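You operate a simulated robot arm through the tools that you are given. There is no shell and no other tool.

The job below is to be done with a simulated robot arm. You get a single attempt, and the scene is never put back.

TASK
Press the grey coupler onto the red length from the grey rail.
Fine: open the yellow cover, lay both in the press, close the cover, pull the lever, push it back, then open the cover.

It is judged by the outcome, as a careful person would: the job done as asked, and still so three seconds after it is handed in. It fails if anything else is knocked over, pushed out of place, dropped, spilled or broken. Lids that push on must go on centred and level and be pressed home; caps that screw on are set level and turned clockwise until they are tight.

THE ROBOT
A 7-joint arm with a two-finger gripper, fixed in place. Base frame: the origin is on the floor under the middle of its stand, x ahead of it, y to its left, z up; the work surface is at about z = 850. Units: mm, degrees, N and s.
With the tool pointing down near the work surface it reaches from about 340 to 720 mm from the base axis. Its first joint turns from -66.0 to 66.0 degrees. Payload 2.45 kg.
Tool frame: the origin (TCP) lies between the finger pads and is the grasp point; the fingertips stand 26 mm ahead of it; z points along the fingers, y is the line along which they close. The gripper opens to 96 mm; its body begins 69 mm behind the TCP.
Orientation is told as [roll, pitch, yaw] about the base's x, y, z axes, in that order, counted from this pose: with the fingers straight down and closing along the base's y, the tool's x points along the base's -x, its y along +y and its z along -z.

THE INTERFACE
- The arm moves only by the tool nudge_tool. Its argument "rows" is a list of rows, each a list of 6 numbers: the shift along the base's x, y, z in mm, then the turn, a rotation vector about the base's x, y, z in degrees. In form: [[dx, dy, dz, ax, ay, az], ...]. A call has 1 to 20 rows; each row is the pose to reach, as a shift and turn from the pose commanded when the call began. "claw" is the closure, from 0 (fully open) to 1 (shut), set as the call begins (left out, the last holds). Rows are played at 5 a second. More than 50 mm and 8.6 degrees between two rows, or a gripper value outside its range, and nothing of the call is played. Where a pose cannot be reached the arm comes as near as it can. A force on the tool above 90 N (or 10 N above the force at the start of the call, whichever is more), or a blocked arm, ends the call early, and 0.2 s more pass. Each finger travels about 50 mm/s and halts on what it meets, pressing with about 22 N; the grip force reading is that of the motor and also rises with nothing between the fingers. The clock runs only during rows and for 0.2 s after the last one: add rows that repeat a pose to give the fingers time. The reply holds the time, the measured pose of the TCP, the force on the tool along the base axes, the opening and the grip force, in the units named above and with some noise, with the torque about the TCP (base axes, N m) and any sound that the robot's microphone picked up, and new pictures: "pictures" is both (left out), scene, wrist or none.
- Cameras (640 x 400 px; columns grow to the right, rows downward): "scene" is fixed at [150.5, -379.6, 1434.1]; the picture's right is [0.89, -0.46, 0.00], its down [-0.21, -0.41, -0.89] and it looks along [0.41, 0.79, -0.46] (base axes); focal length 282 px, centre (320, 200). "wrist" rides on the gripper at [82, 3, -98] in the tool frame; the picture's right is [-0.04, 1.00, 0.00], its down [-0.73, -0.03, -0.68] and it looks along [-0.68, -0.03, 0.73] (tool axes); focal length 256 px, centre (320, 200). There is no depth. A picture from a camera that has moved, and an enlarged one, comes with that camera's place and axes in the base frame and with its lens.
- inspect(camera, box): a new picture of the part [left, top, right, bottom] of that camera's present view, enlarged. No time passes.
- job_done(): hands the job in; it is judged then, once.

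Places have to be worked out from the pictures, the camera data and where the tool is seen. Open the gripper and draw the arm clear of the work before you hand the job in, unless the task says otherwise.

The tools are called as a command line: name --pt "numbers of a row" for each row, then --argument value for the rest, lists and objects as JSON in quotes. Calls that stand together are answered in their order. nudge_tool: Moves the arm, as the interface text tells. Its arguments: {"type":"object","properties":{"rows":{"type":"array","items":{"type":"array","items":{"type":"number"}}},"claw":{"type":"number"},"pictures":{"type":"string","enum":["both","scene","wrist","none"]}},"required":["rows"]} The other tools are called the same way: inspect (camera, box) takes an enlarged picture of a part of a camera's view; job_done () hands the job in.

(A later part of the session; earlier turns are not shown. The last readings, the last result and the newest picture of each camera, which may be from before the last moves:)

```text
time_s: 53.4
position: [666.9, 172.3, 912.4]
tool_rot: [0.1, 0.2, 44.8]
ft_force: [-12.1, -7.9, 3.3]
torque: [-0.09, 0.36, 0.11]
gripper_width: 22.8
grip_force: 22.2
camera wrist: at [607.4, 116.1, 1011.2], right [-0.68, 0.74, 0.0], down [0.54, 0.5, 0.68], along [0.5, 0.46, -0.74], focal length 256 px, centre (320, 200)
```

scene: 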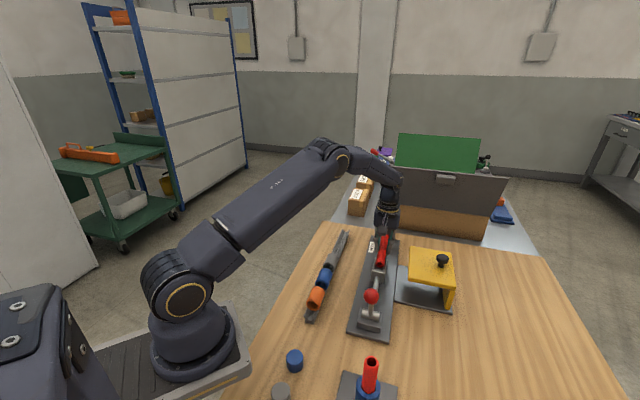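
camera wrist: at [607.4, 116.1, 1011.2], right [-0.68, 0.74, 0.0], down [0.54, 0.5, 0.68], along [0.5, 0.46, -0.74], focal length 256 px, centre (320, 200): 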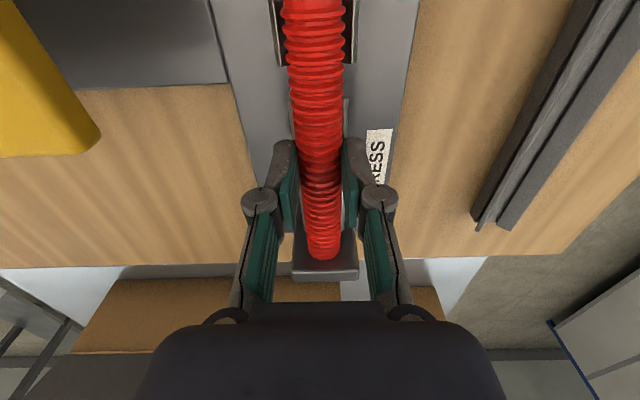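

Contact with the stop at about 14 N. I'll relax by half a millimetre, lower to seat the length and open the fingers.

nudge_tool --pt "-0.6 -0.6 -0.5 0 0 0" --pt "-0.6 -0.6 -1.0 0 0 0" --pt "-0.6 -0.6 -1.0 0 0 0" --pictures "none"

nudge_tool --pt "0 0 0 0 0 0" --pt "0 0 0 0 0 0" --pt "0 0 0 0 0 0" --pt "0 0 0 0 0 0" --claw 0.5

inspect --camera "wrist" --box '[250, 80, 390, 300]'

inspect --camera "scene" --box '[360, 210, 420, 280]'

```text
time_s: 54.2
position: [667.2, 172.1, 911.6]
tool_rot: [0.1, 0.1, 44.9]
ft_force: [-12.4, -5.9, 7.0]
torque: [-0.08, 0.35, 0.0]
gripper_width: 22.6
grip_force: 22.0
```

```text
time_s: 55.2
position: [667.4, 170.6, 910.5]
tool_rot: [0.1, 0.0, 45.1]
ft_force: [0.0, 0.8, -0.2]
torque: [0.02, 0.01, 0.01]
gripper_width: 48.2
grip_force: 0.1
camera wrist: at [607.8, 116.1, 1010.3], right [-0.68, 0.74, 0.0], down [0.54, 0.5, 0.68], along [0.5, 0.46, -0.73], focal length 256 px, centre (320, 200)
```

scene: 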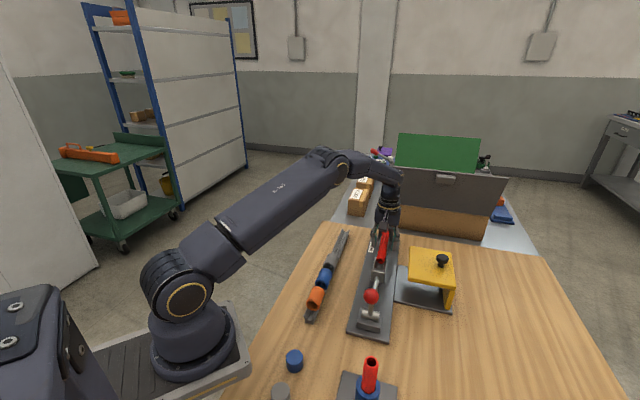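
wrist: 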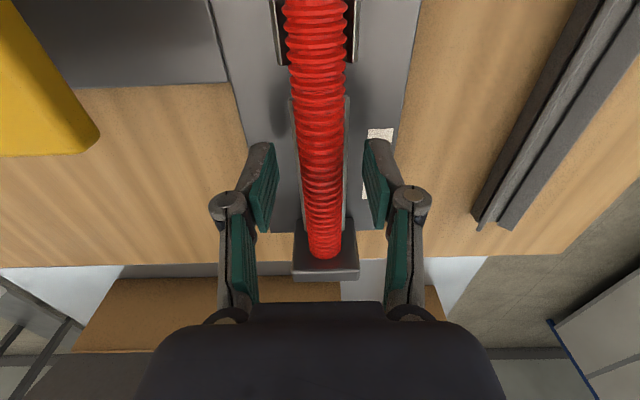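

```text
1.82 times, centred on (320, 190) of wrist
camera zoom: at [607.8, 116.1, 1010.3], right [-0.68, 0.74, 0.0], down [0.54, 0.5, 0.68], along [0.5, 0.46, -0.73], focal length 465 px, centre (320, 218)
```

zoom: 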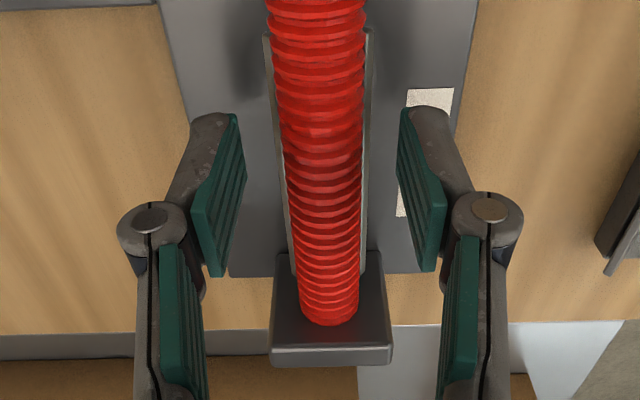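

```text
5.71 times, centred on (390, 245) of scene
camera zoom: at [150.5, -379.6, 1434.1], right [0.89, -0.46, 0.0], down [-0.21, -0.41, -0.89], along [0.41, 0.79, -0.46], focal length 1613 px, centre (-80, -57)
```

zoom: 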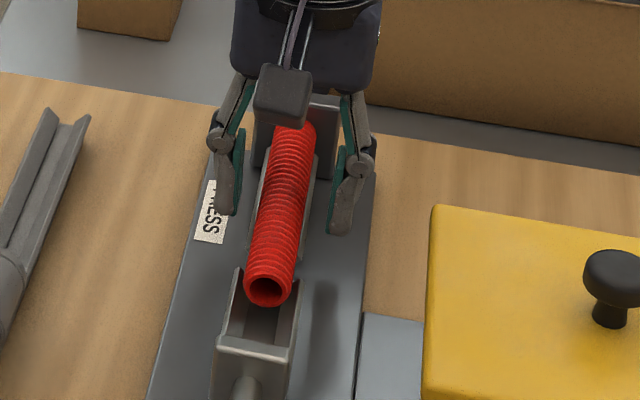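

The red length lies in the narrow V against the stop. I'll rise clear and move over the grey coupler at about (485, 187).

nudge_tool --pt "0 0 20 0 0 0" --pt "0 0 50 0 0 0" --pt "0 0 80 0 0 0" --pt "-30 3 85 0 0 0" --pt "-65 6 85 0 0 0" --pt "-100 9 85 0 0 0" --pt "-140 12 85 0 0 0" --pt "-182.4 16 85 0 0 0" --pt "-182.4 16 85 0 0 0" --claw 0.3

inspect --camera "wrist" --box '[270, 50, 370, 160]'

```text
time_s: 57.2
position: [485.0, 186.9, 996.9]
tool_rot: [0.1, 0.0, 45.0]
ft_force: [-1.0, 0.2, 0.3]
torque: [-0.04, 0.0, 0.01]
gripper_width: 67.4
grip_force: 0.2
camera wrist: at [425.7, 131.9, 1095.6], right [-0.68, 0.74, 0.0], down [0.54, 0.5, 0.68], along [0.5, 0.46, -0.73], focal length 256 px, centre (320, 200)
```

scene: 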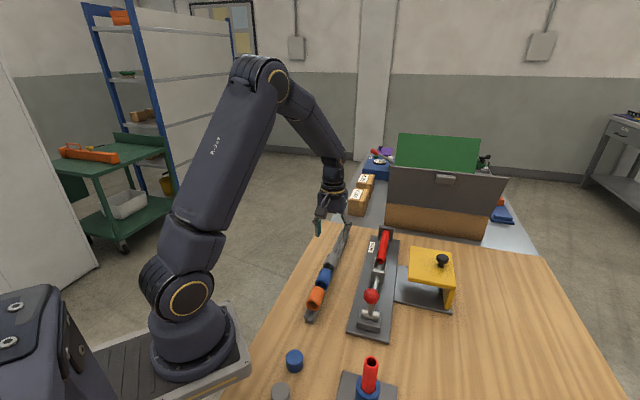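
wrist: 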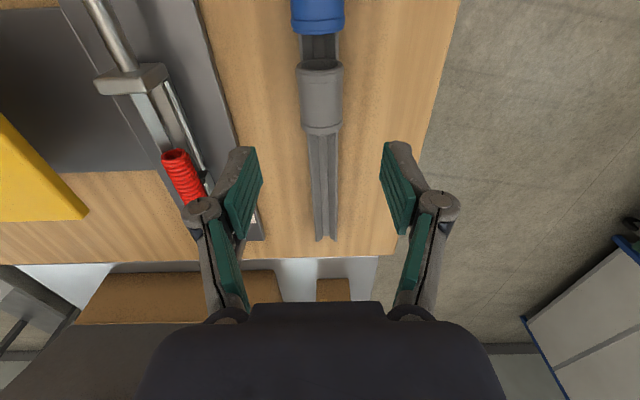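

```text
3.64 times, centred on (320, 105) of wrist
camera zoom: at [425.7, 131.9, 1095.6], right [-0.68, 0.74, 0.0], down [0.54, 0.5, 0.68], along [0.5, 0.46, -0.73], focal length 931 px, centre (320, 546)
```

zoom: 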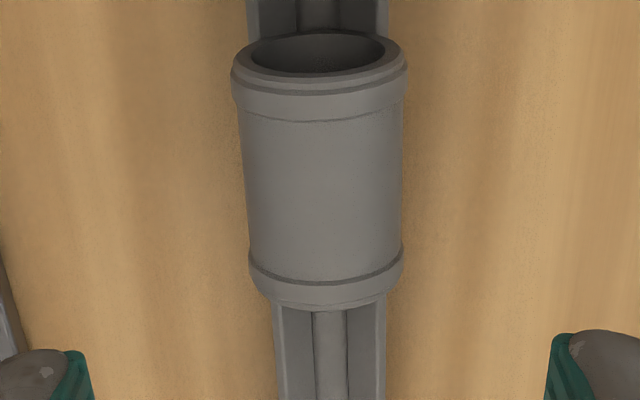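

The coupler is centred beneath the tool (s ≈ 475, r ≈ 211). I'll descend to about z = 935 and recheck before going round it.

nudge_tool --pt "0 0 -20 0 0 0" --pt "0 0 -40 0 0 0" --pt "0 0 -55 0 0 0" --pt "0 0 -60 0 0 0" --pt "0 0 -60 0 0 0" --pictures "wrist"

inspect --camera "wrist" --box '[240, 100, 400, 260]'

```text
time_s: 58.4
position: [485.6, 188.2, 935.9]
tool_rot: [0.1, 0.1, 45.0]
ft_force: [0.1, 0.2, -0.4]
torque: [-0.04, -0.01, 0.0]
gripper_width: 67.1
grip_force: 0.0
camera wrist: at [425.8, 132.4, 1035.2], right [-0.68, 0.74, 0.0], down [0.54, 0.5, 0.68], along [0.5, 0.46, -0.73], focal length 256 px, centre (320, 200)
```

wrist: 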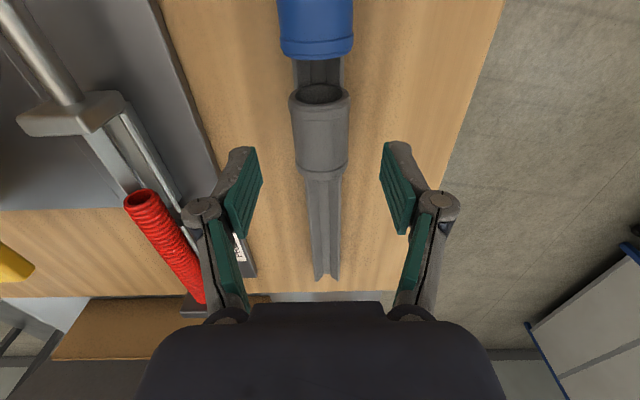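

```text
2.50 times, centred on (320, 180) of wrist
camera zoom: at [425.8, 132.4, 1035.2], right [-0.68, 0.74, 0.0], down [0.54, 0.5, 0.68], along [0.5, 0.46, -0.73], focal length 640 px, centre (320, 250)
```

zoom: 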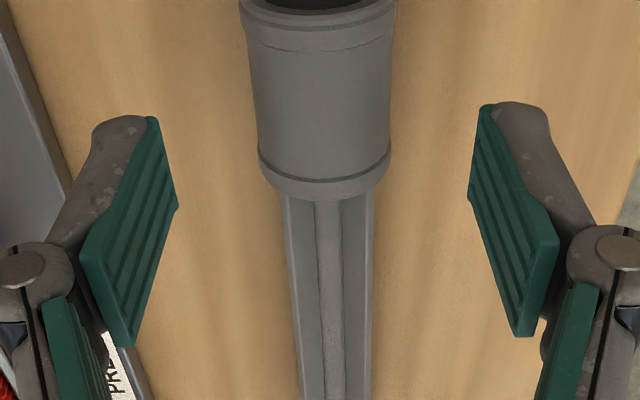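

Centring is good, so I'll descend to z ≈ 908 around the coupler.

nudge_tool --pt "0 0 -9 0 0 0" --pt "0 0 -18 0 0 0" --pt "0 0 -25 0 0 0" --pt "0 0 -28 0 0 0" --pt "0 0 -28 0 0 0" --pictures "none"

nudge_tool --pt "0 0 0 0 0 0" --pt "0 0 0 0 0 0" --pt "0 0 0 0 0 0" --claw 0.48

inspect --camera "wrist" --box '[240, 100, 400, 260]'

inspect --camera "scene" --box '[300, 220, 370, 290]'

```text
time_s: 59.6
position: [485.5, 187.6, 908.5]
tool_rot: [0.1, 0.1, 45.0]
ft_force: [-1.1, -0.8, -0.6]
torque: [0.0, 0.01, -0.01]
gripper_width: 67.2
grip_force: 0.0
```

```text
time_s: 60.4
position: [485.0, 187.5, 909.3]
tool_rot: [0.1, 0.0, 45.0]
ft_force: [0.6, -0.2, -0.4]
torque: [0.02, -0.03, -0.02]
gripper_width: 49.7
grip_force: 0.1
camera wrist: at [425.6, 132.2, 1008.0], right [-0.68, 0.74, 0.0], down [0.54, 0.5, 0.68], along [0.5, 0.46, -0.73], focal length 256 px, centre (320, 200)
```

scene: 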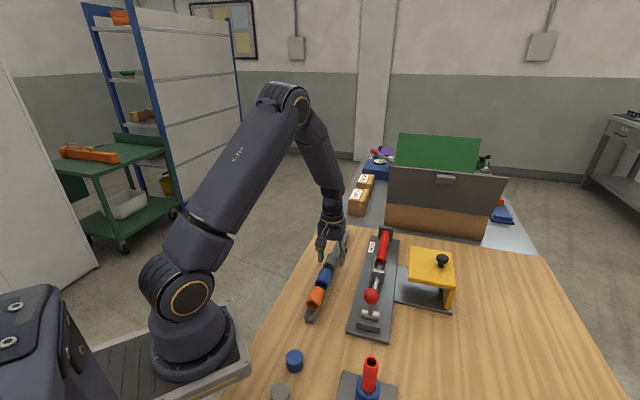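
wrist: 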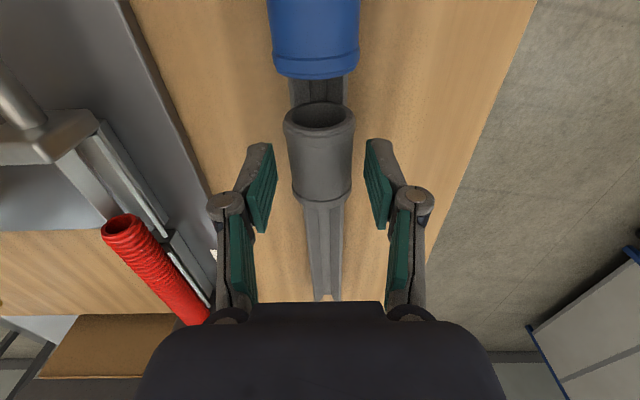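

```text
2.50 times, centred on (320, 180) of wrist
camera zoom: at [425.6, 132.2, 1008.0], right [-0.68, 0.74, 0.0], down [0.54, 0.5, 0.68], along [0.5, 0.46, -0.73], focal length 640 px, centre (320, 250)
```

zoom: 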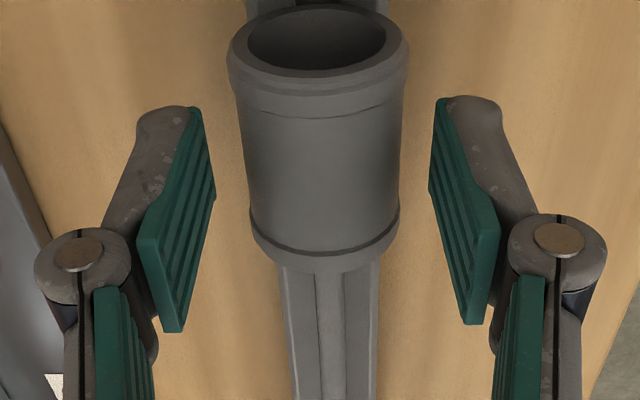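

```text
5.71 times, centred on (335, 255) of scene
camera zoom: at [150.5, -379.6, 1434.1], right [0.89, -0.46, 0.0], down [-0.21, -0.41, -0.89], along [0.41, 0.79, -0.46], focal length 1613 px, centre (234, -114)
```

zoom: 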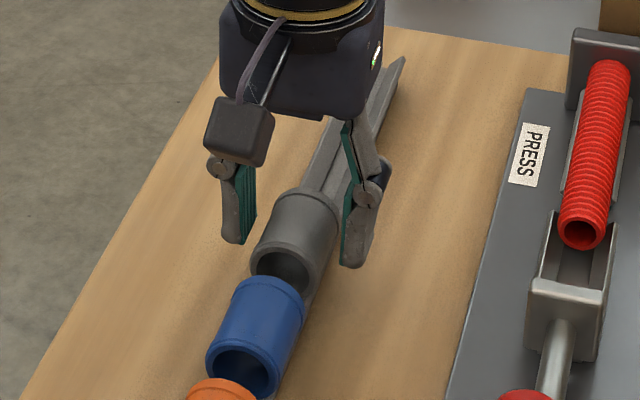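

Everything lines up, so I'll close on the coupler.

nudge_tool --pt "0 0 0 0 0 0" --pt "0 0 0 0 0 0" --pt "0 0 0 0 0 0" --pt "0 0 0 0 0 0" --claw 1 --pictures "none"

nudge_tool --pt "0 0 5 0 0 0" --pt "0 0 15 0 0 0" --pt "0 0 30 0 0 0" --pt "0 0 50 0 0 0" --pt "0 0 70 0 0 0" --pt "0 0 70 0 0 0"

inspect --camera "wrist" --box '[240, 80, 400, 260]'

inspect --camera "scene" --box '[300, 200, 390, 290]'

```text
time_s: 61.4
position: [485.8, 187.6, 910.3]
tool_rot: [0.1, 0.0, 45.0]
ft_force: [-2.0, 1.7, 2.0]
torque: [0.03, 0.04, 0.03]
gripper_width: 32.3
grip_force: 22.0
```

```text
time_s: 62.8
position: [484.2, 188.5, 978.2]
tool_rot: [0.1, 0.0, 45.0]
ft_force: [0.5, 0.0, 0.5]
torque: [0.04, -0.02, 0.03]
gripper_width: 32.6
grip_force: 21.8
camera wrist: at [424.1, 132.9, 1078.2], right [-0.68, 0.74, 0.0], down [0.54, 0.5, 0.68], along [0.5, 0.46, -0.73], focal length 256 px, centre (320, 200)
```

scene: 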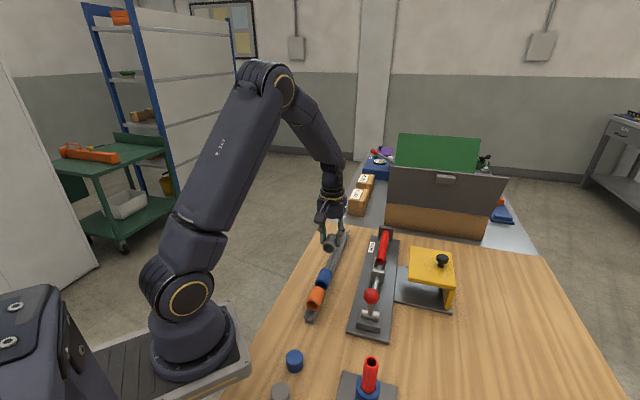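
wrist: 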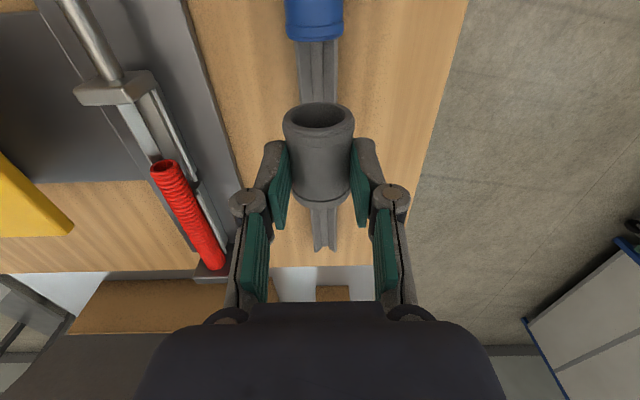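

```text
2.22 times, centred on (320, 170) of wrist
camera zoom: at [424.1, 132.9, 1078.2], right [-0.68, 0.74, 0.0], down [0.54, 0.5, 0.68], along [0.5, 0.46, -0.73], focal length 569 px, centre (320, 267)
```

zoom: 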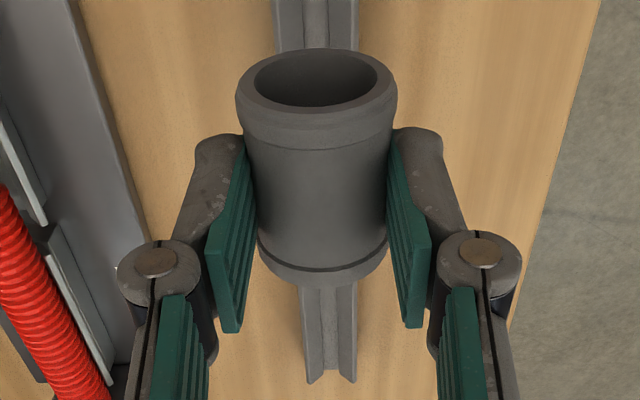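

```text
4.44 times, centred on (345, 245) of scene
camera zoom: at [150.5, -379.6, 1434.1], right [0.89, -0.46, 0.0], down [-0.21, -0.41, -0.89], along [0.41, 0.79, -0.46], focal length 1254 px, centre (209, 0)
```

zoom: 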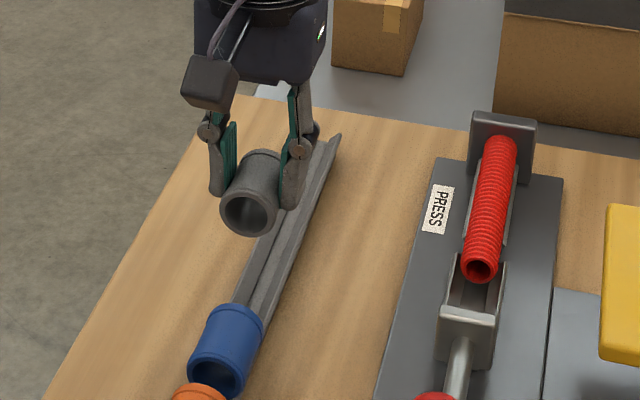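

The coupler is held squarely. I'll carry it to above the wide cradle, between the ram plate (s ≈ 457) and the red near end (s ≈ 520), at TCP s ≈ 490 and r ≈ 350.4.

nudge_tool --pt "0 0 3 0 0 0" --pt "16 -13 5 0 0 0" --pt "34 -27 5 0 0 0" --pt "52 -42 5 0 0 0" --pt "72 -58 5 0 0 0" --pt "92 -74 5 0 0 0" --pt "110 -89 5 0 0 0" --pt "110 -89 5 0 0 0"

inspect --camera "wrist" --box '[240, 40, 400, 260]'

inspect --camera "scene" --box '[350, 210, 420, 290]'

```text
time_s: 64.6
position: [595.1, 99.1, 983.7]
tool_rot: [0.1, 0.1, 45.0]
ft_force: [0.5, -0.1, 0.0]
torque: [0.0, 0.0, 0.0]
gripper_width: 32.4
grip_force: 21.8
camera wrist: at [535.7, 43.8, 1083.1], right [-0.68, 0.74, 0.0], down [0.54, 0.5, 0.68], along [0.5, 0.46, -0.73], focal length 256 px, centre (320, 200)
```

scene: 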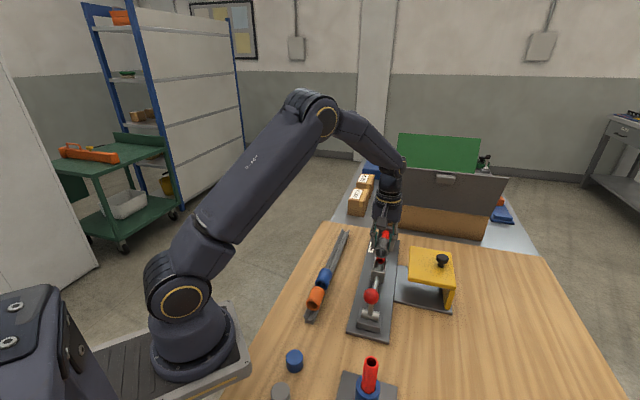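
wrist: 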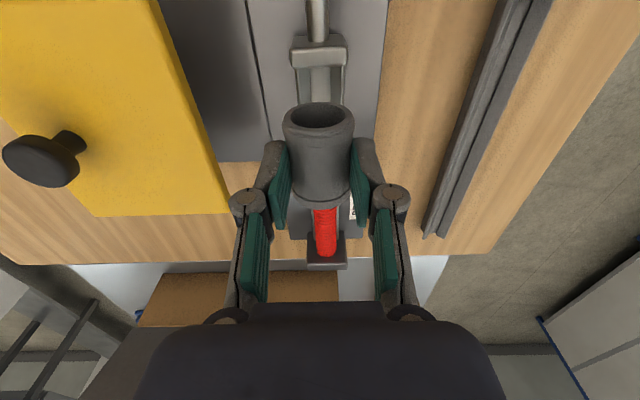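

```text
1.82 times, centred on (320, 150) of wrist
camera zoom: at [535.7, 43.8, 1083.1], right [-0.68, 0.74, 0.0], down [0.54, 0.5, 0.68], along [0.5, 0.46, -0.73], focal length 465 px, centre (320, 291)
```

zoom: 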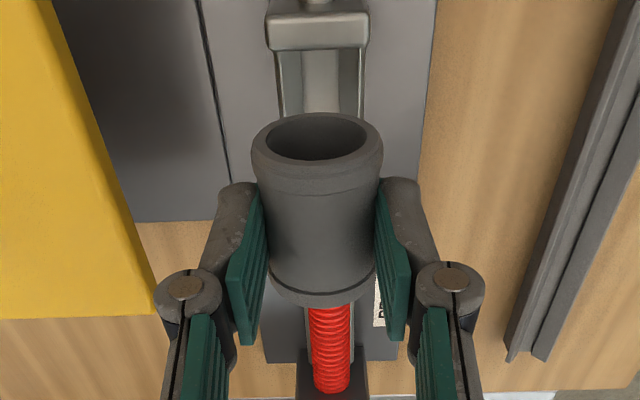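

```text
5.00 times, centred on (385, 250) of scene
camera zoom: at [150.5, -379.6, 1434.1], right [0.89, -0.46, 0.0], down [-0.21, -0.41, -0.89], along [0.41, 0.79, -0.46], focal length 1411 px, centre (-5, -50)
```

zoom: 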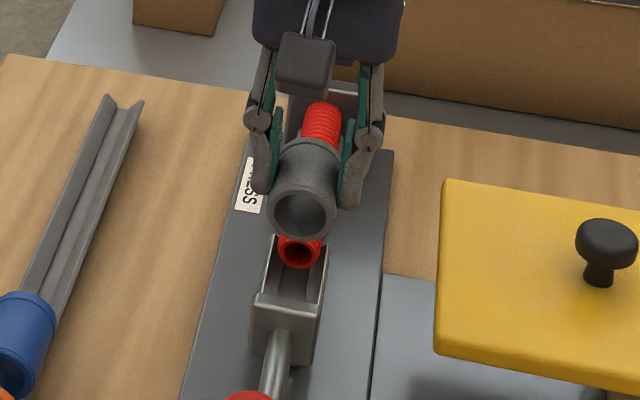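

Clearance looks fine at both ends. I'll descend to just above ram height and look once more.

nudge_tool --pt "0 0 -10 0 0 0" --pt "0 0 -20 0 0 0" --pt "0 0 -30 0 0 0" --pt "0 0 -40 0 0 0" --pt "0 0 -40 0 0 0"

inspect --camera "wrist" --box '[240, 40, 400, 260]'

inspect --camera "scene" --box '[360, 220, 410, 290]'

```text
time_s: 65.8
position: [594.4, 99.2, 943.9]
tool_rot: [0.1, 0.1, 45.1]
ft_force: [0.3, -0.1, 0.2]
torque: [-0.02, 0.0, 0.0]
gripper_width: 32.3
grip_force: 22.1
camera wrist: at [535.5, 44.4, 1042.1], right [-0.68, 0.74, 0.0], down [0.54, 0.5, 0.68], along [0.5, 0.46, -0.73], focal length 256 px, centre (320, 200)
```

scene: 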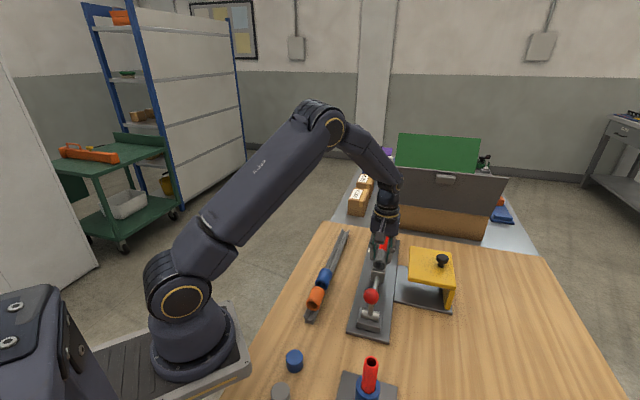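
wrist: 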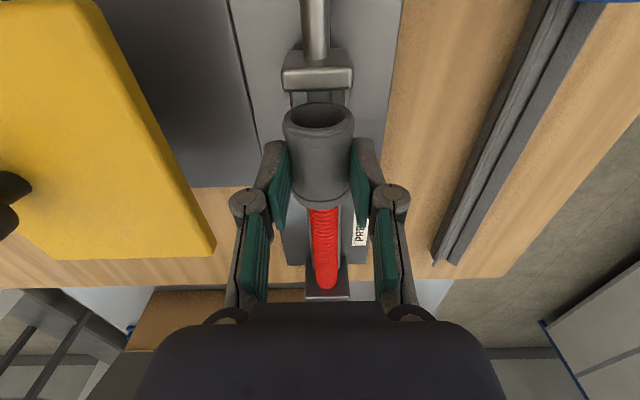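

```text
1.82 times, centred on (320, 150) of wrist
camera zoom: at [535.5, 44.4, 1042.1], right [-0.68, 0.74, 0.0], down [0.54, 0.5, 0.68], along [0.5, 0.46, -0.73], focal length 465 px, centre (320, 291)
```

zoom: 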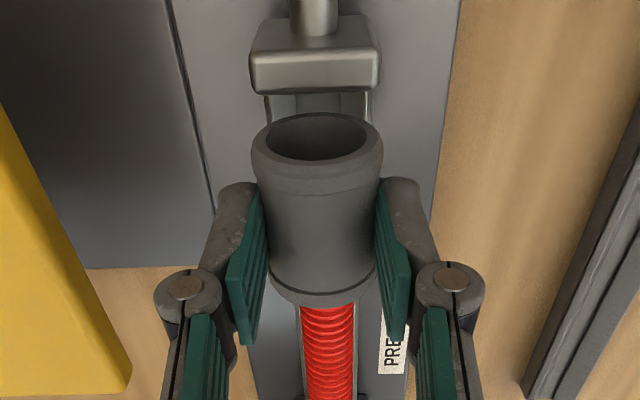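

```text
5.71 times, centred on (385, 255) of scene
camera zoom: at [150.5, -379.6, 1434.1], right [0.89, -0.46, 0.0], down [-0.21, -0.41, -0.89], along [0.41, 0.79, -0.46], focal length 1613 px, centre (-51, -114)
```

zoom: 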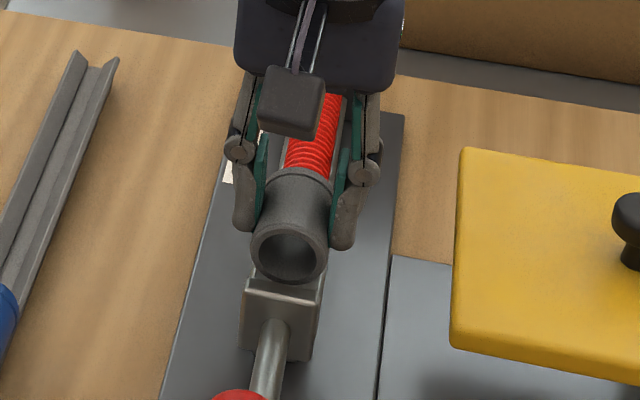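

The coupler's near end is at s ≈ 465 (ram front 457.5) and its far end about 515 (red near end ≥ 520), with the lateral alignment good. I'll lower it into the cradle and watch the force.

nudge_tool --pt "0 0 -6 0 0 0" --pt "0 0 -12 0 0 0" --pt "0 0 -18 0 0 0" --pt "0 0 -22 0 0 0" --pt "0 0 -22 0 0 0" --pictures "wrist"

nudge_tool --pt "0 0 -2 0 0 0" --pt "0 0 -4 0 0 0" --pt "0 0 -4 0 0 0" --pictures "none"

```text
time_s: 67.0
position: [594.7, 99.4, 921.9]
tool_rot: [0.1, 0.1, 45.0]
ft_force: [-0.6, 0.2, -0.2]
torque: [-0.01, -0.02, -0.03]
gripper_width: 32.4
grip_force: 21.9
camera wrist: at [535.3, 43.3, 1020.5], right [-0.68, 0.74, 0.0], down [0.54, 0.5, 0.68], along [0.5, 0.46, -0.73], focal length 256 px, centre (320, 200)
```

wrist: 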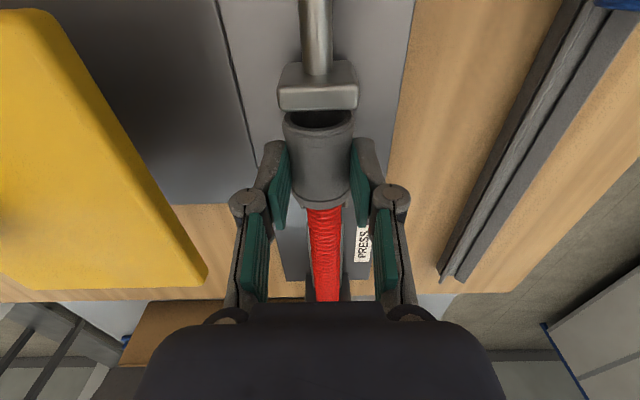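

```text
time_s: 67.8
position: [594.9, 99.1, 917.1]
tool_rot: [0.1, 0.0, 45.1]
ft_force: [-0.2, 0.2, -0.7]
torque: [-0.03, 0.02, 0.03]
gripper_width: 32.3
grip_force: 22.1
```

No contact yet at 917, so I'll continue in 1 mm steps.

nudge_tool --pt "0 0 -1 0 0 0" --pt "0 0 -2 0 0 0" --pt "0 0 -2 0 0 0" --pictures "none"

nudge_tool --pt "0 0 -1 0 0 0" --pt "0 0 -1 0 0 0" --pictures "none"

nudge_tool --pt "0 0 -1 0 0 0" --pt "0 0 -1 0 0 0" --pictures "none"

nudge_tool --pt "0 0 -1 0 0 0" --pt "0 0 -1 0 0 0"

```text
time_s: 68.6
position: [596.7, 100.2, 914.6]
tool_rot: [0.1, 0.0, 44.9]
ft_force: [-0.4, -0.1, 0.6]
torque: [-0.03, -0.01, 0.01]
gripper_width: 32.3
grip_force: 21.5
```

```text
time_s: 69.2
position: [594.4, 99.1, 914.5]
tool_rot: [0.1, 0.0, 45.0]
ft_force: [-2.3, 0.7, 4.9]
torque: [-0.05, 0.05, -0.02]
gripper_width: 32.5
grip_force: 22.8
```

```text
time_s: 69.8
position: [595.4, 99.2, 915.1]
tool_rot: [0.1, -0.1, 45.1]
ft_force: [-5.4, 3.2, 11.6]
torque: [0.02, 0.09, -0.04]
gripper_width: 32.5
grip_force: 21.8
```

```text
time_s: 70.4
position: [595.6, 100.7, 913.4]
tool_rot: [0.1, -0.1, 45.1]
ft_force: [-6.2, 7.9, 16.8]
torque: [0.2, 0.21, 0.03]
gripper_width: 32.4
grip_force: 21.9
camera wrist: at [535.3, 44.1, 1012.3], right [-0.68, 0.73, 0.0], down [0.54, 0.5, 0.68], along [0.5, 0.46, -0.73], focal length 256 px, centre (320, 200)
```

scene: 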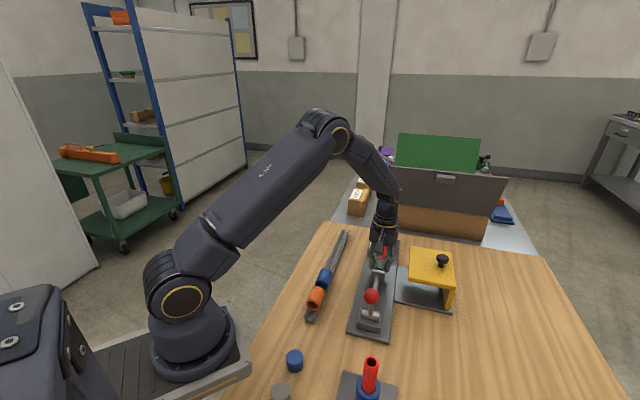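
wrist: 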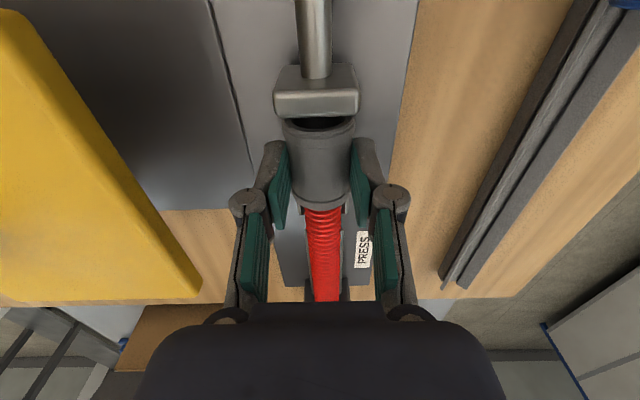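

Contact near z = 914.5 with about 10 N pushing the coupler toward -r, so one wall of the V touched first. I'll shift 1 mm that way and let it settle.

nudge_tool --pt "-0.4 0.4 0.8 0 0 0" --pt "-0.8 0.8 0.8 0 0 0" --pt "-0.8 0.8 0.8 0 0 0" --pictures "none"

nudge_tool --pt "0 0 -1 0 0 0" --pt "0 0 -1 0 0 0" --pictures "none"

```text
time_s: 71.2
position: [594.7, 99.1, 912.9]
tool_rot: [0.1, 0.0, 44.9]
ft_force: [3.7, 5.5, 9.2]
torque: [0.22, -0.14, 0.03]
gripper_width: 32.3
grip_force: 22.3
```

```text
time_s: 71.8
position: [593.2, 98.7, 912.5]
tool_rot: [0.0, 0.1, 44.9]
ft_force: [0.6, 2.7, 18.5]
torque: [0.05, -0.06, 0.06]
gripper_width: 32.1
grip_force: 21.8
```

The side force is gone and the vertical load is 18 N, so the coupler is seated. I'll ease off and open the fingers.

nudge_tool --pt "0 0 0.8 0 0 0" --pt "0 0 0.8 0 0 0" --pictures "none"

nudge_tool --pt "0 0 0 0 0 0" --pt "0 0 0 0 0 0" --pt "0 0 0 0 0 0" --pt "0 0 0 0 0 0" --claw 0.4

inspect --camera "wrist" --box '[240, 60, 400, 260]'

inspect --camera "scene" --box '[360, 220, 410, 290]'

```text
time_s: 72.4
position: [593.6, 98.9, 912.0]
tool_rot: [0.0, 0.1, 44.9]
ft_force: [4.0, -0.2, 9.0]
torque: [0.04, -0.1, 0.07]
gripper_width: 32.5
grip_force: 22.4
```

```text
time_s: 73.4
position: [593.4, 99.6, 912.9]
tool_rot: [0.1, 0.1, 44.9]
ft_force: [-0.6, 0.8, 0.6]
torque: [0.0, 0.0, 0.0]
gripper_width: 57.6
grip_force: 0.1
camera wrist: at [534.2, 44.1, 1012.0], right [-0.68, 0.74, 0.0], down [0.54, 0.5, 0.68], along [0.5, 0.46, -0.73], focal length 256 px, centre (320, 200)
```

scene: 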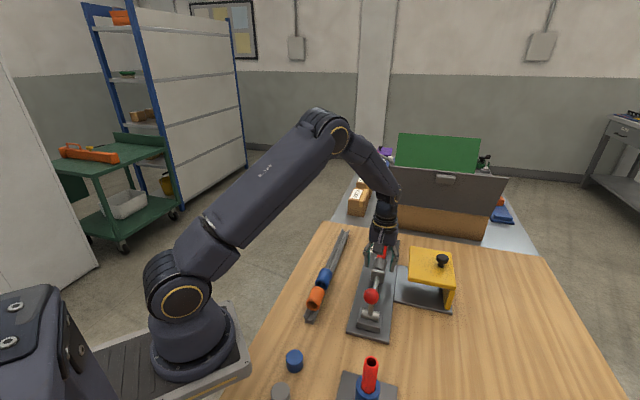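
wrist: 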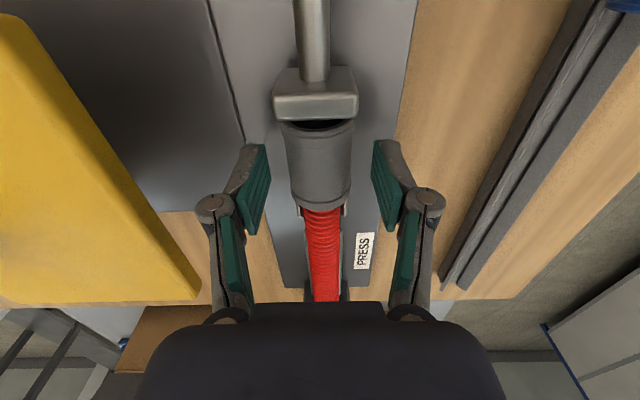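

```text
2.00 times, centred on (320, 160) of wrist
camera zoom: at [534.2, 44.1, 1012.0], right [-0.68, 0.74, 0.0], down [0.54, 0.5, 0.68], along [0.5, 0.46, -0.73], focal length 512 px, centre (320, 280)
```

zoom: 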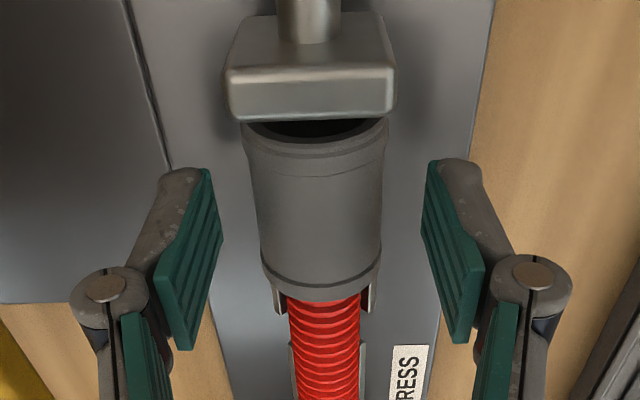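

```text
5.71 times, centred on (385, 255) of scene
camera zoom: at [150.5, -379.6, 1434.1], right [0.89, -0.46, 0.0], down [-0.21, -0.41, -0.89], along [0.41, 0.79, -0.46], focal length 1613 px, centre (-51, -114)
```

zoom: 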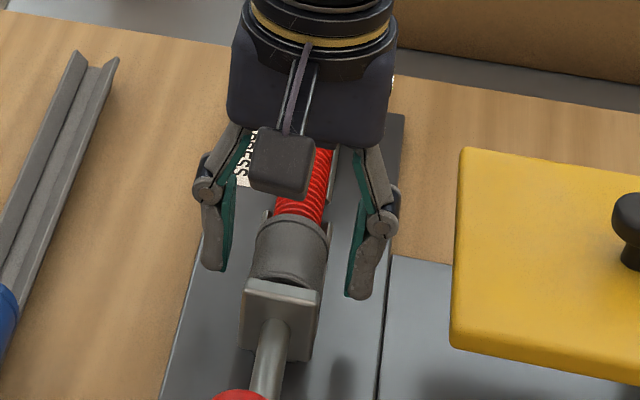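

Both parts are laid in the press. I'll rise, turn the tool back to the knob orientation and take a side look at the laid parts.

nudge_tool --pt "0 0 25 0 0 0" --pt "0 0 60 0 0 0" --pt "0 0 95 0 0 0" --pt "5 2 125 0 0 -7" --pt "10 4 147 0 0 -15" --pt "15 5 147 0 0 -23" --pt "20 6 147 0 0 -31" --pt "25 7 147 0 0 -39" --pt "30 8 147 0 0 -47" --pt "35 9 147 0 0 -55" --pt "40 10 147 0 0 -63" --pt "45 11 147 0 0 -71" --pt "50 12 147 0 0 -79" --pt "56 13 147 0 0 -87" --pt "56 13 147 0 0 -90" --pt "56 13 147 0 0 -90"

inspect --camera "wrist" --box '[160, 0, 340, 100]'

inspect --camera "wrist" --box '[300, 0, 480, 100]'

```text
time_s: 76.8
position: [649.4, 113.9, 1060.5]
tool_rot: [0.1, 0.0, -45.0]
ft_force: [-0.4, 0.0, 1.0]
torque: [-0.02, 0.01, 0.04]
gripper_width: 57.4
grip_force: 0.0
camera wrist: at [594.5, 173.2, 1159.6], right [0.74, 0.68, 0.0], down [0.5, -0.54, 0.68], along [0.46, -0.5, -0.73], focal length 256 px, centre (320, 200)
```

scene: 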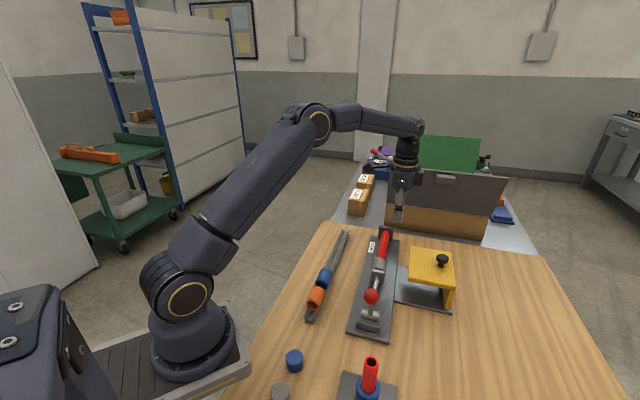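
wrist: 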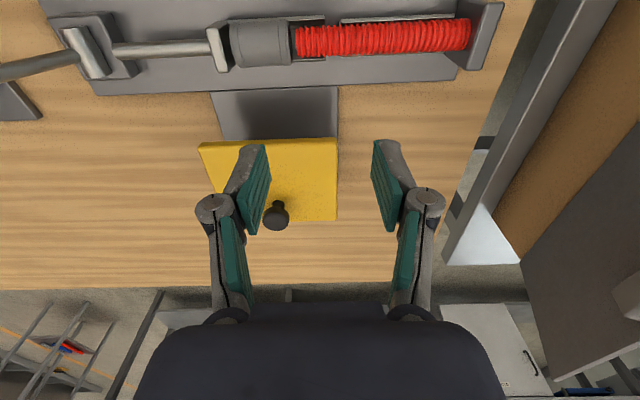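

```text
3.56 times, centred on (250, 50) of wrist
camera zoom: at [594.5, 173.2, 1159.6], right [0.74, 0.68, 0.0], down [0.5, -0.54, 0.68], along [0.46, -0.5, -0.73], focal length 910 px, centre (569, 733)
```

zoom: 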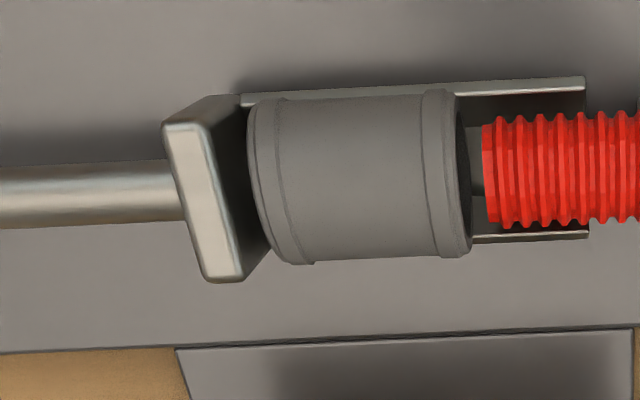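

```text
3.56 times, centred on (390, 50) of wrist
camera zoom: at [594.5, 173.2, 1159.6], right [0.74, 0.68, 0.0], down [0.5, -0.54, 0.68], along [0.46, -0.5, -0.73], focal length 910 px, centre (71, 733)
```

zoom: 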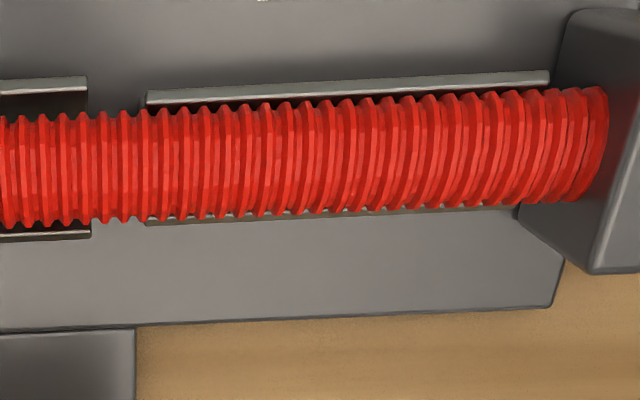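

Both parts lie aligned: coupler in the wide cradle, red length in the narrow V touching the stop. Now I'll go back over the cover knob at about (700, -15).

nudge_tool --pt "8 -21 0 0 0 0" --pt "16 -42 0 0 0 0" --pt "25 -64 0 0 0 0" --pt "33 -86 -5 0 0 0" --pt "42 -108 -12 0 0 0" --pt "50 -129.4 -20 0 0 0" --pt "50 -129.4 -20 0 0 0" --claw 0.3 --pictures "wrist"

inspect --camera "wrist" --box '[220, 60, 420, 220]'

```text
time_s: 78.4
position: [700.2, -17.4, 1038.7]
tool_rot: [0.0, 0.1, -44.9]
ft_force: [0.5, 0.1, 0.1]
torque: [0.01, 0.02, 0.03]
gripper_width: 67.1
grip_force: 0.1
camera wrist: at [644.3, 42.4, 1137.7], right [0.73, 0.68, 0.0], down [0.5, -0.54, 0.68], along [0.46, -0.5, -0.74], focal length 256 px, centre (320, 200)
```

wrist: 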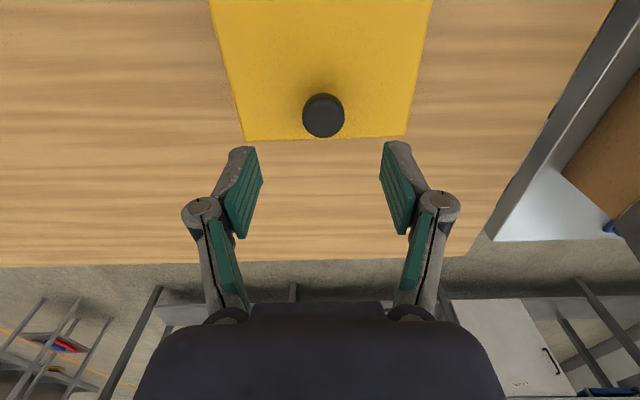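

```text
2.50 times, centred on (320, 140) of wrist
camera zoom: at [644.3, 42.4, 1137.7], right [0.73, 0.68, 0.0], down [0.5, -0.54, 0.68], along [0.46, -0.5, -0.74], focal length 640 px, centre (320, 350)
```

zoom: 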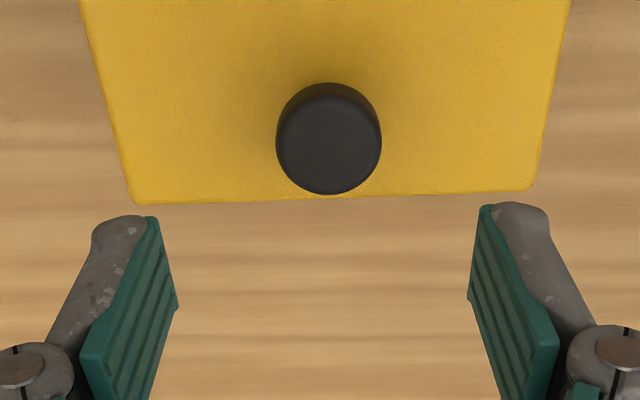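

The knob sits about 1.5 mm along +s and a couple of mm to -r of the tool. I'll correct for that, descend to z ≈ 966 and grip it.

nudge_tool --pt "-0.7 2.9 -18 0 0 0" --pt "-0.7 2.9 -38 0 0 0" --pt "-0.7 2.9 -56 0 0 0" --pt "-0.7 2.9 -68 0 0 0" --pt "-0.7 2.9 -72 0 0 0" --pt "-0.7 2.9 -72 0 0 0" --pictures "wrist"

nudge_tool --pt "0 0 0 0 0 0" --pt "0 0 0 0 0 0" --pt "0 0 0 0 0 0" --pt "0 0 0 0 0 0" --pt "0 0 0 0 0 0" --claw 1 --pictures "wrist"

```text
time_s: 79.8
position: [700.0, -13.6, 966.1]
tool_rot: [0.1, 0.1, -45.0]
ft_force: [-0.3, -0.1, -0.2]
torque: [0.01, 0.02, 0.01]
gripper_width: 67.4
grip_force: 0.1
camera wrist: at [644.3, 45.9, 1065.4], right [0.74, 0.68, 0.0], down [0.5, -0.54, 0.68], along [0.46, -0.5, -0.73], focal length 256 px, centre (320, 200)
```

wrist: 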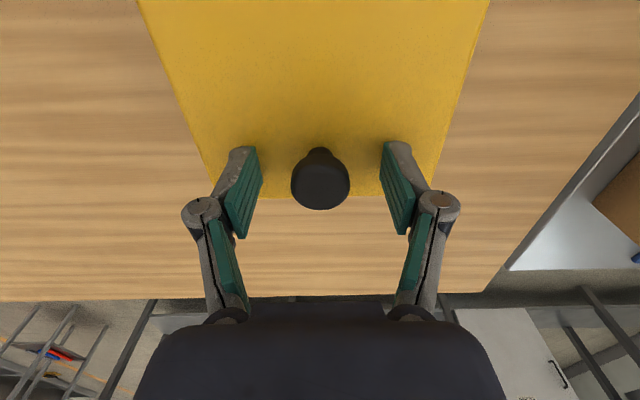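

```text
time_s: 81.0
position: [699.6, -13.0, 967.2]
tool_rot: [0.0, 0.1, -44.9]
ft_force: [0.1, 0.5, -0.5]
torque: [0.03, 0.0, 0.02]
gripper_width: 28.4
grip_force: 45.1
camera wrist: at [644.4, 46.0, 1065.7], right [0.74, 0.68, 0.0], down [0.5, -0.54, 0.68], along [0.46, -0.5, -0.73], focal length 256 px, centre (320, 200)
```

wrist: 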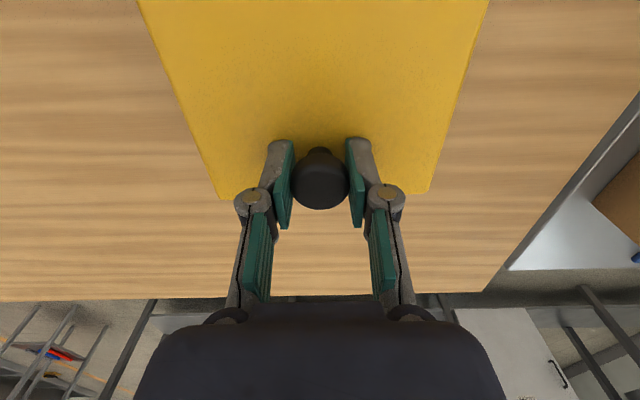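

The knob is gripped with no side load. I'll slide the cover back toward the press in even steps.

nudge_tool --pt "-4 4 0 0 0 0" --pt "-9 9 0 0 0 0" --pt "-14.5 14.5 0 0 0 0" --pt "-20 20 0 0 0 0" --pt "-25.5 25.5 0 0 0 0" --pt "-31 31 0 0 0 0" --pt "-37 37 0 0 0 0" --pt "-43 43 0 0 0 0" --pt "-43 43 0 0 0 0"

```text
time_s: 83.0
position: [656.8, 28.8, 965.6]
tool_rot: [-0.2, 0.2, -44.9]
ft_force: [-0.9, -1.4, -20.1]
torque: [-0.31, -0.34, -0.03]
gripper_width: 28.3
grip_force: 45.1
camera wrist: at [601.3, 89.4, 1065.9], right [0.74, 0.68, 0.0], down [0.5, -0.54, 0.68], along [0.46, -0.5, -0.74], focal length 256 px, centre (320, 200)
```

scene: 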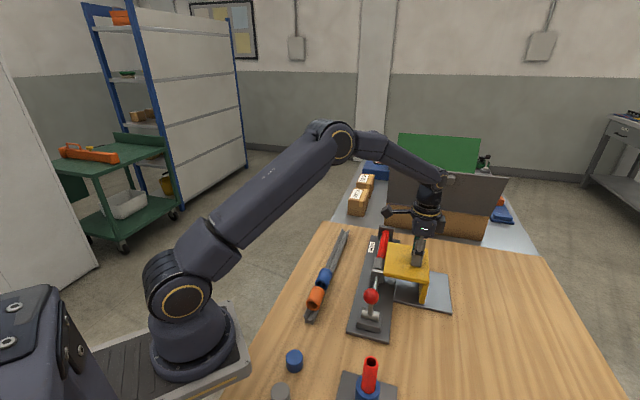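
wrist: 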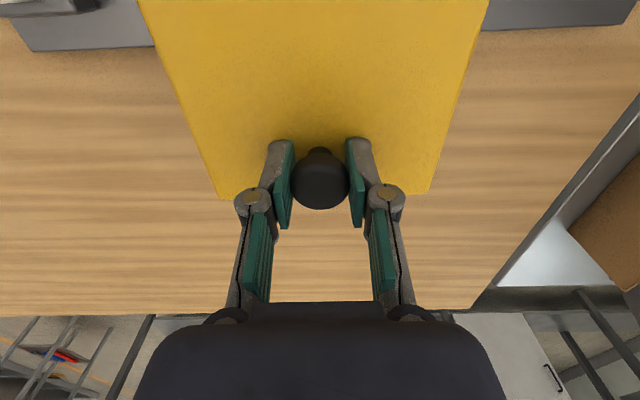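

It slides freely with only a slight upward pull from my height, so I'll trim z down and continue toward closed.

nudge_tool --pt "-3 3 -0.8 0 0 0" --pt "-8 8 -1 0 0 0" --pt "-13.5 13.5 -1 0 0 0" --pt "-19 19 -1 0 0 0" --pt "-24.5 24.5 -1 0 0 0" --pt "-30 30 -1 0 0 0" --pt "-34 34 -1 0 0 0" --pt "-34 34 -1 0 0 0"

```text
time_s: 84.8
position: [622.7, 63.5, 966.5]
tool_rot: [0.0, 0.1, -45.0]
ft_force: [-4.4, -4.0, -18.8]
torque: [-0.5, -0.46, 0.03]
gripper_width: 28.3
grip_force: 45.0
camera wrist: at [567.2, 123.5, 1065.9], right [0.74, 0.68, 0.0], down [0.5, -0.54, 0.68], along [0.46, -0.5, -0.74], focal length 256 px, centre (320, 200)
```

scene: 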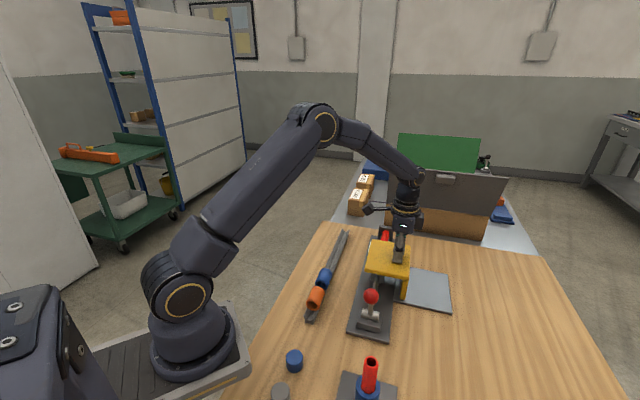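
wrist: 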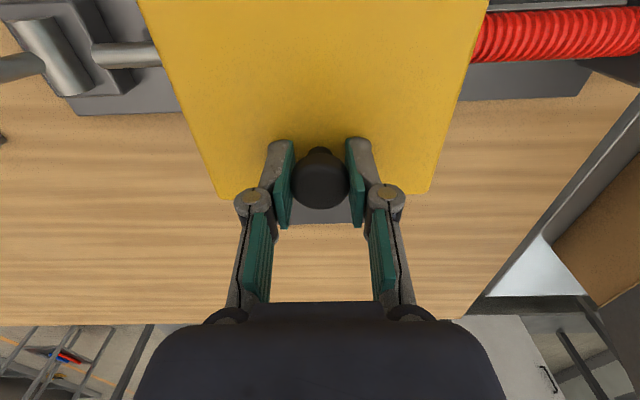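

About 9 mm remains to the original closed position, so I'll advance in small steps until the closed stop is felt.

nudge_tool --pt "-1.5 1.5 -0.8 0 0 0" --pt "-3 3 -0.8 0 0 0" --pt "-4.5 4.5 -0.8 0 0 0" --pt "-6 6 -0.8 0 0 0" --pt "-6 6 -0.8 0 0 0" --pictures "none"

nudge_tool --pt "-0.7 0.7 0 0 0 0" --pt "-1.4 1.4 0 0 0 0" --pt "-1.4 1.4 0 0 0 0" --pictures "none"

```text
time_s: 86.0
position: [617.8, 68.8, 966.1]
tool_rot: [0.0, 0.0, -45.1]
ft_force: [-6.8, -7.0, -2.4]
torque: [0.02, 0.13, -0.09]
gripper_width: 28.1
grip_force: 45.2
```

```text
time_s: 86.8
position: [614.9, 71.0, 966.3]
tool_rot: [0.1, 0.0, -45.0]
ft_force: [-6.7, -7.0, 3.8]
torque: [-0.08, 0.02, -0.03]
gripper_width: 28.0
grip_force: 44.9
```

nudge_tool --pt "-1.2 0.2 0 0 0 0" --pt "-1.9 0.9 0 0 0 0" --pt "-1.9 0.9 0 0 0 0" --pictures "wrist"

```text
time_s: 87.6
position: [614.0, 71.4, 966.5]
tool_rot: [0.3, -0.1, -45.1]
ft_force: [11.1, -6.6, -2.8]
torque: [0.21, -0.01, -0.05]
gripper_width: 28.1
grip_force: 45.0
camera wrist: at [558.9, 131.1, 1065.6], right [0.74, 0.68, 0.0], down [0.49, -0.54, 0.68], along [0.46, -0.5, -0.73], focal length 256 px, centre (320, 200)
```

wrist: 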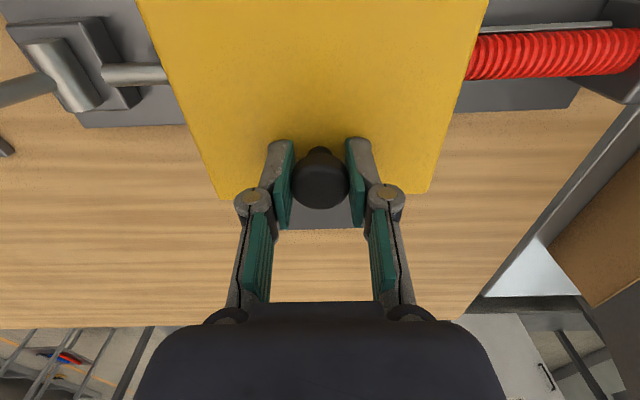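

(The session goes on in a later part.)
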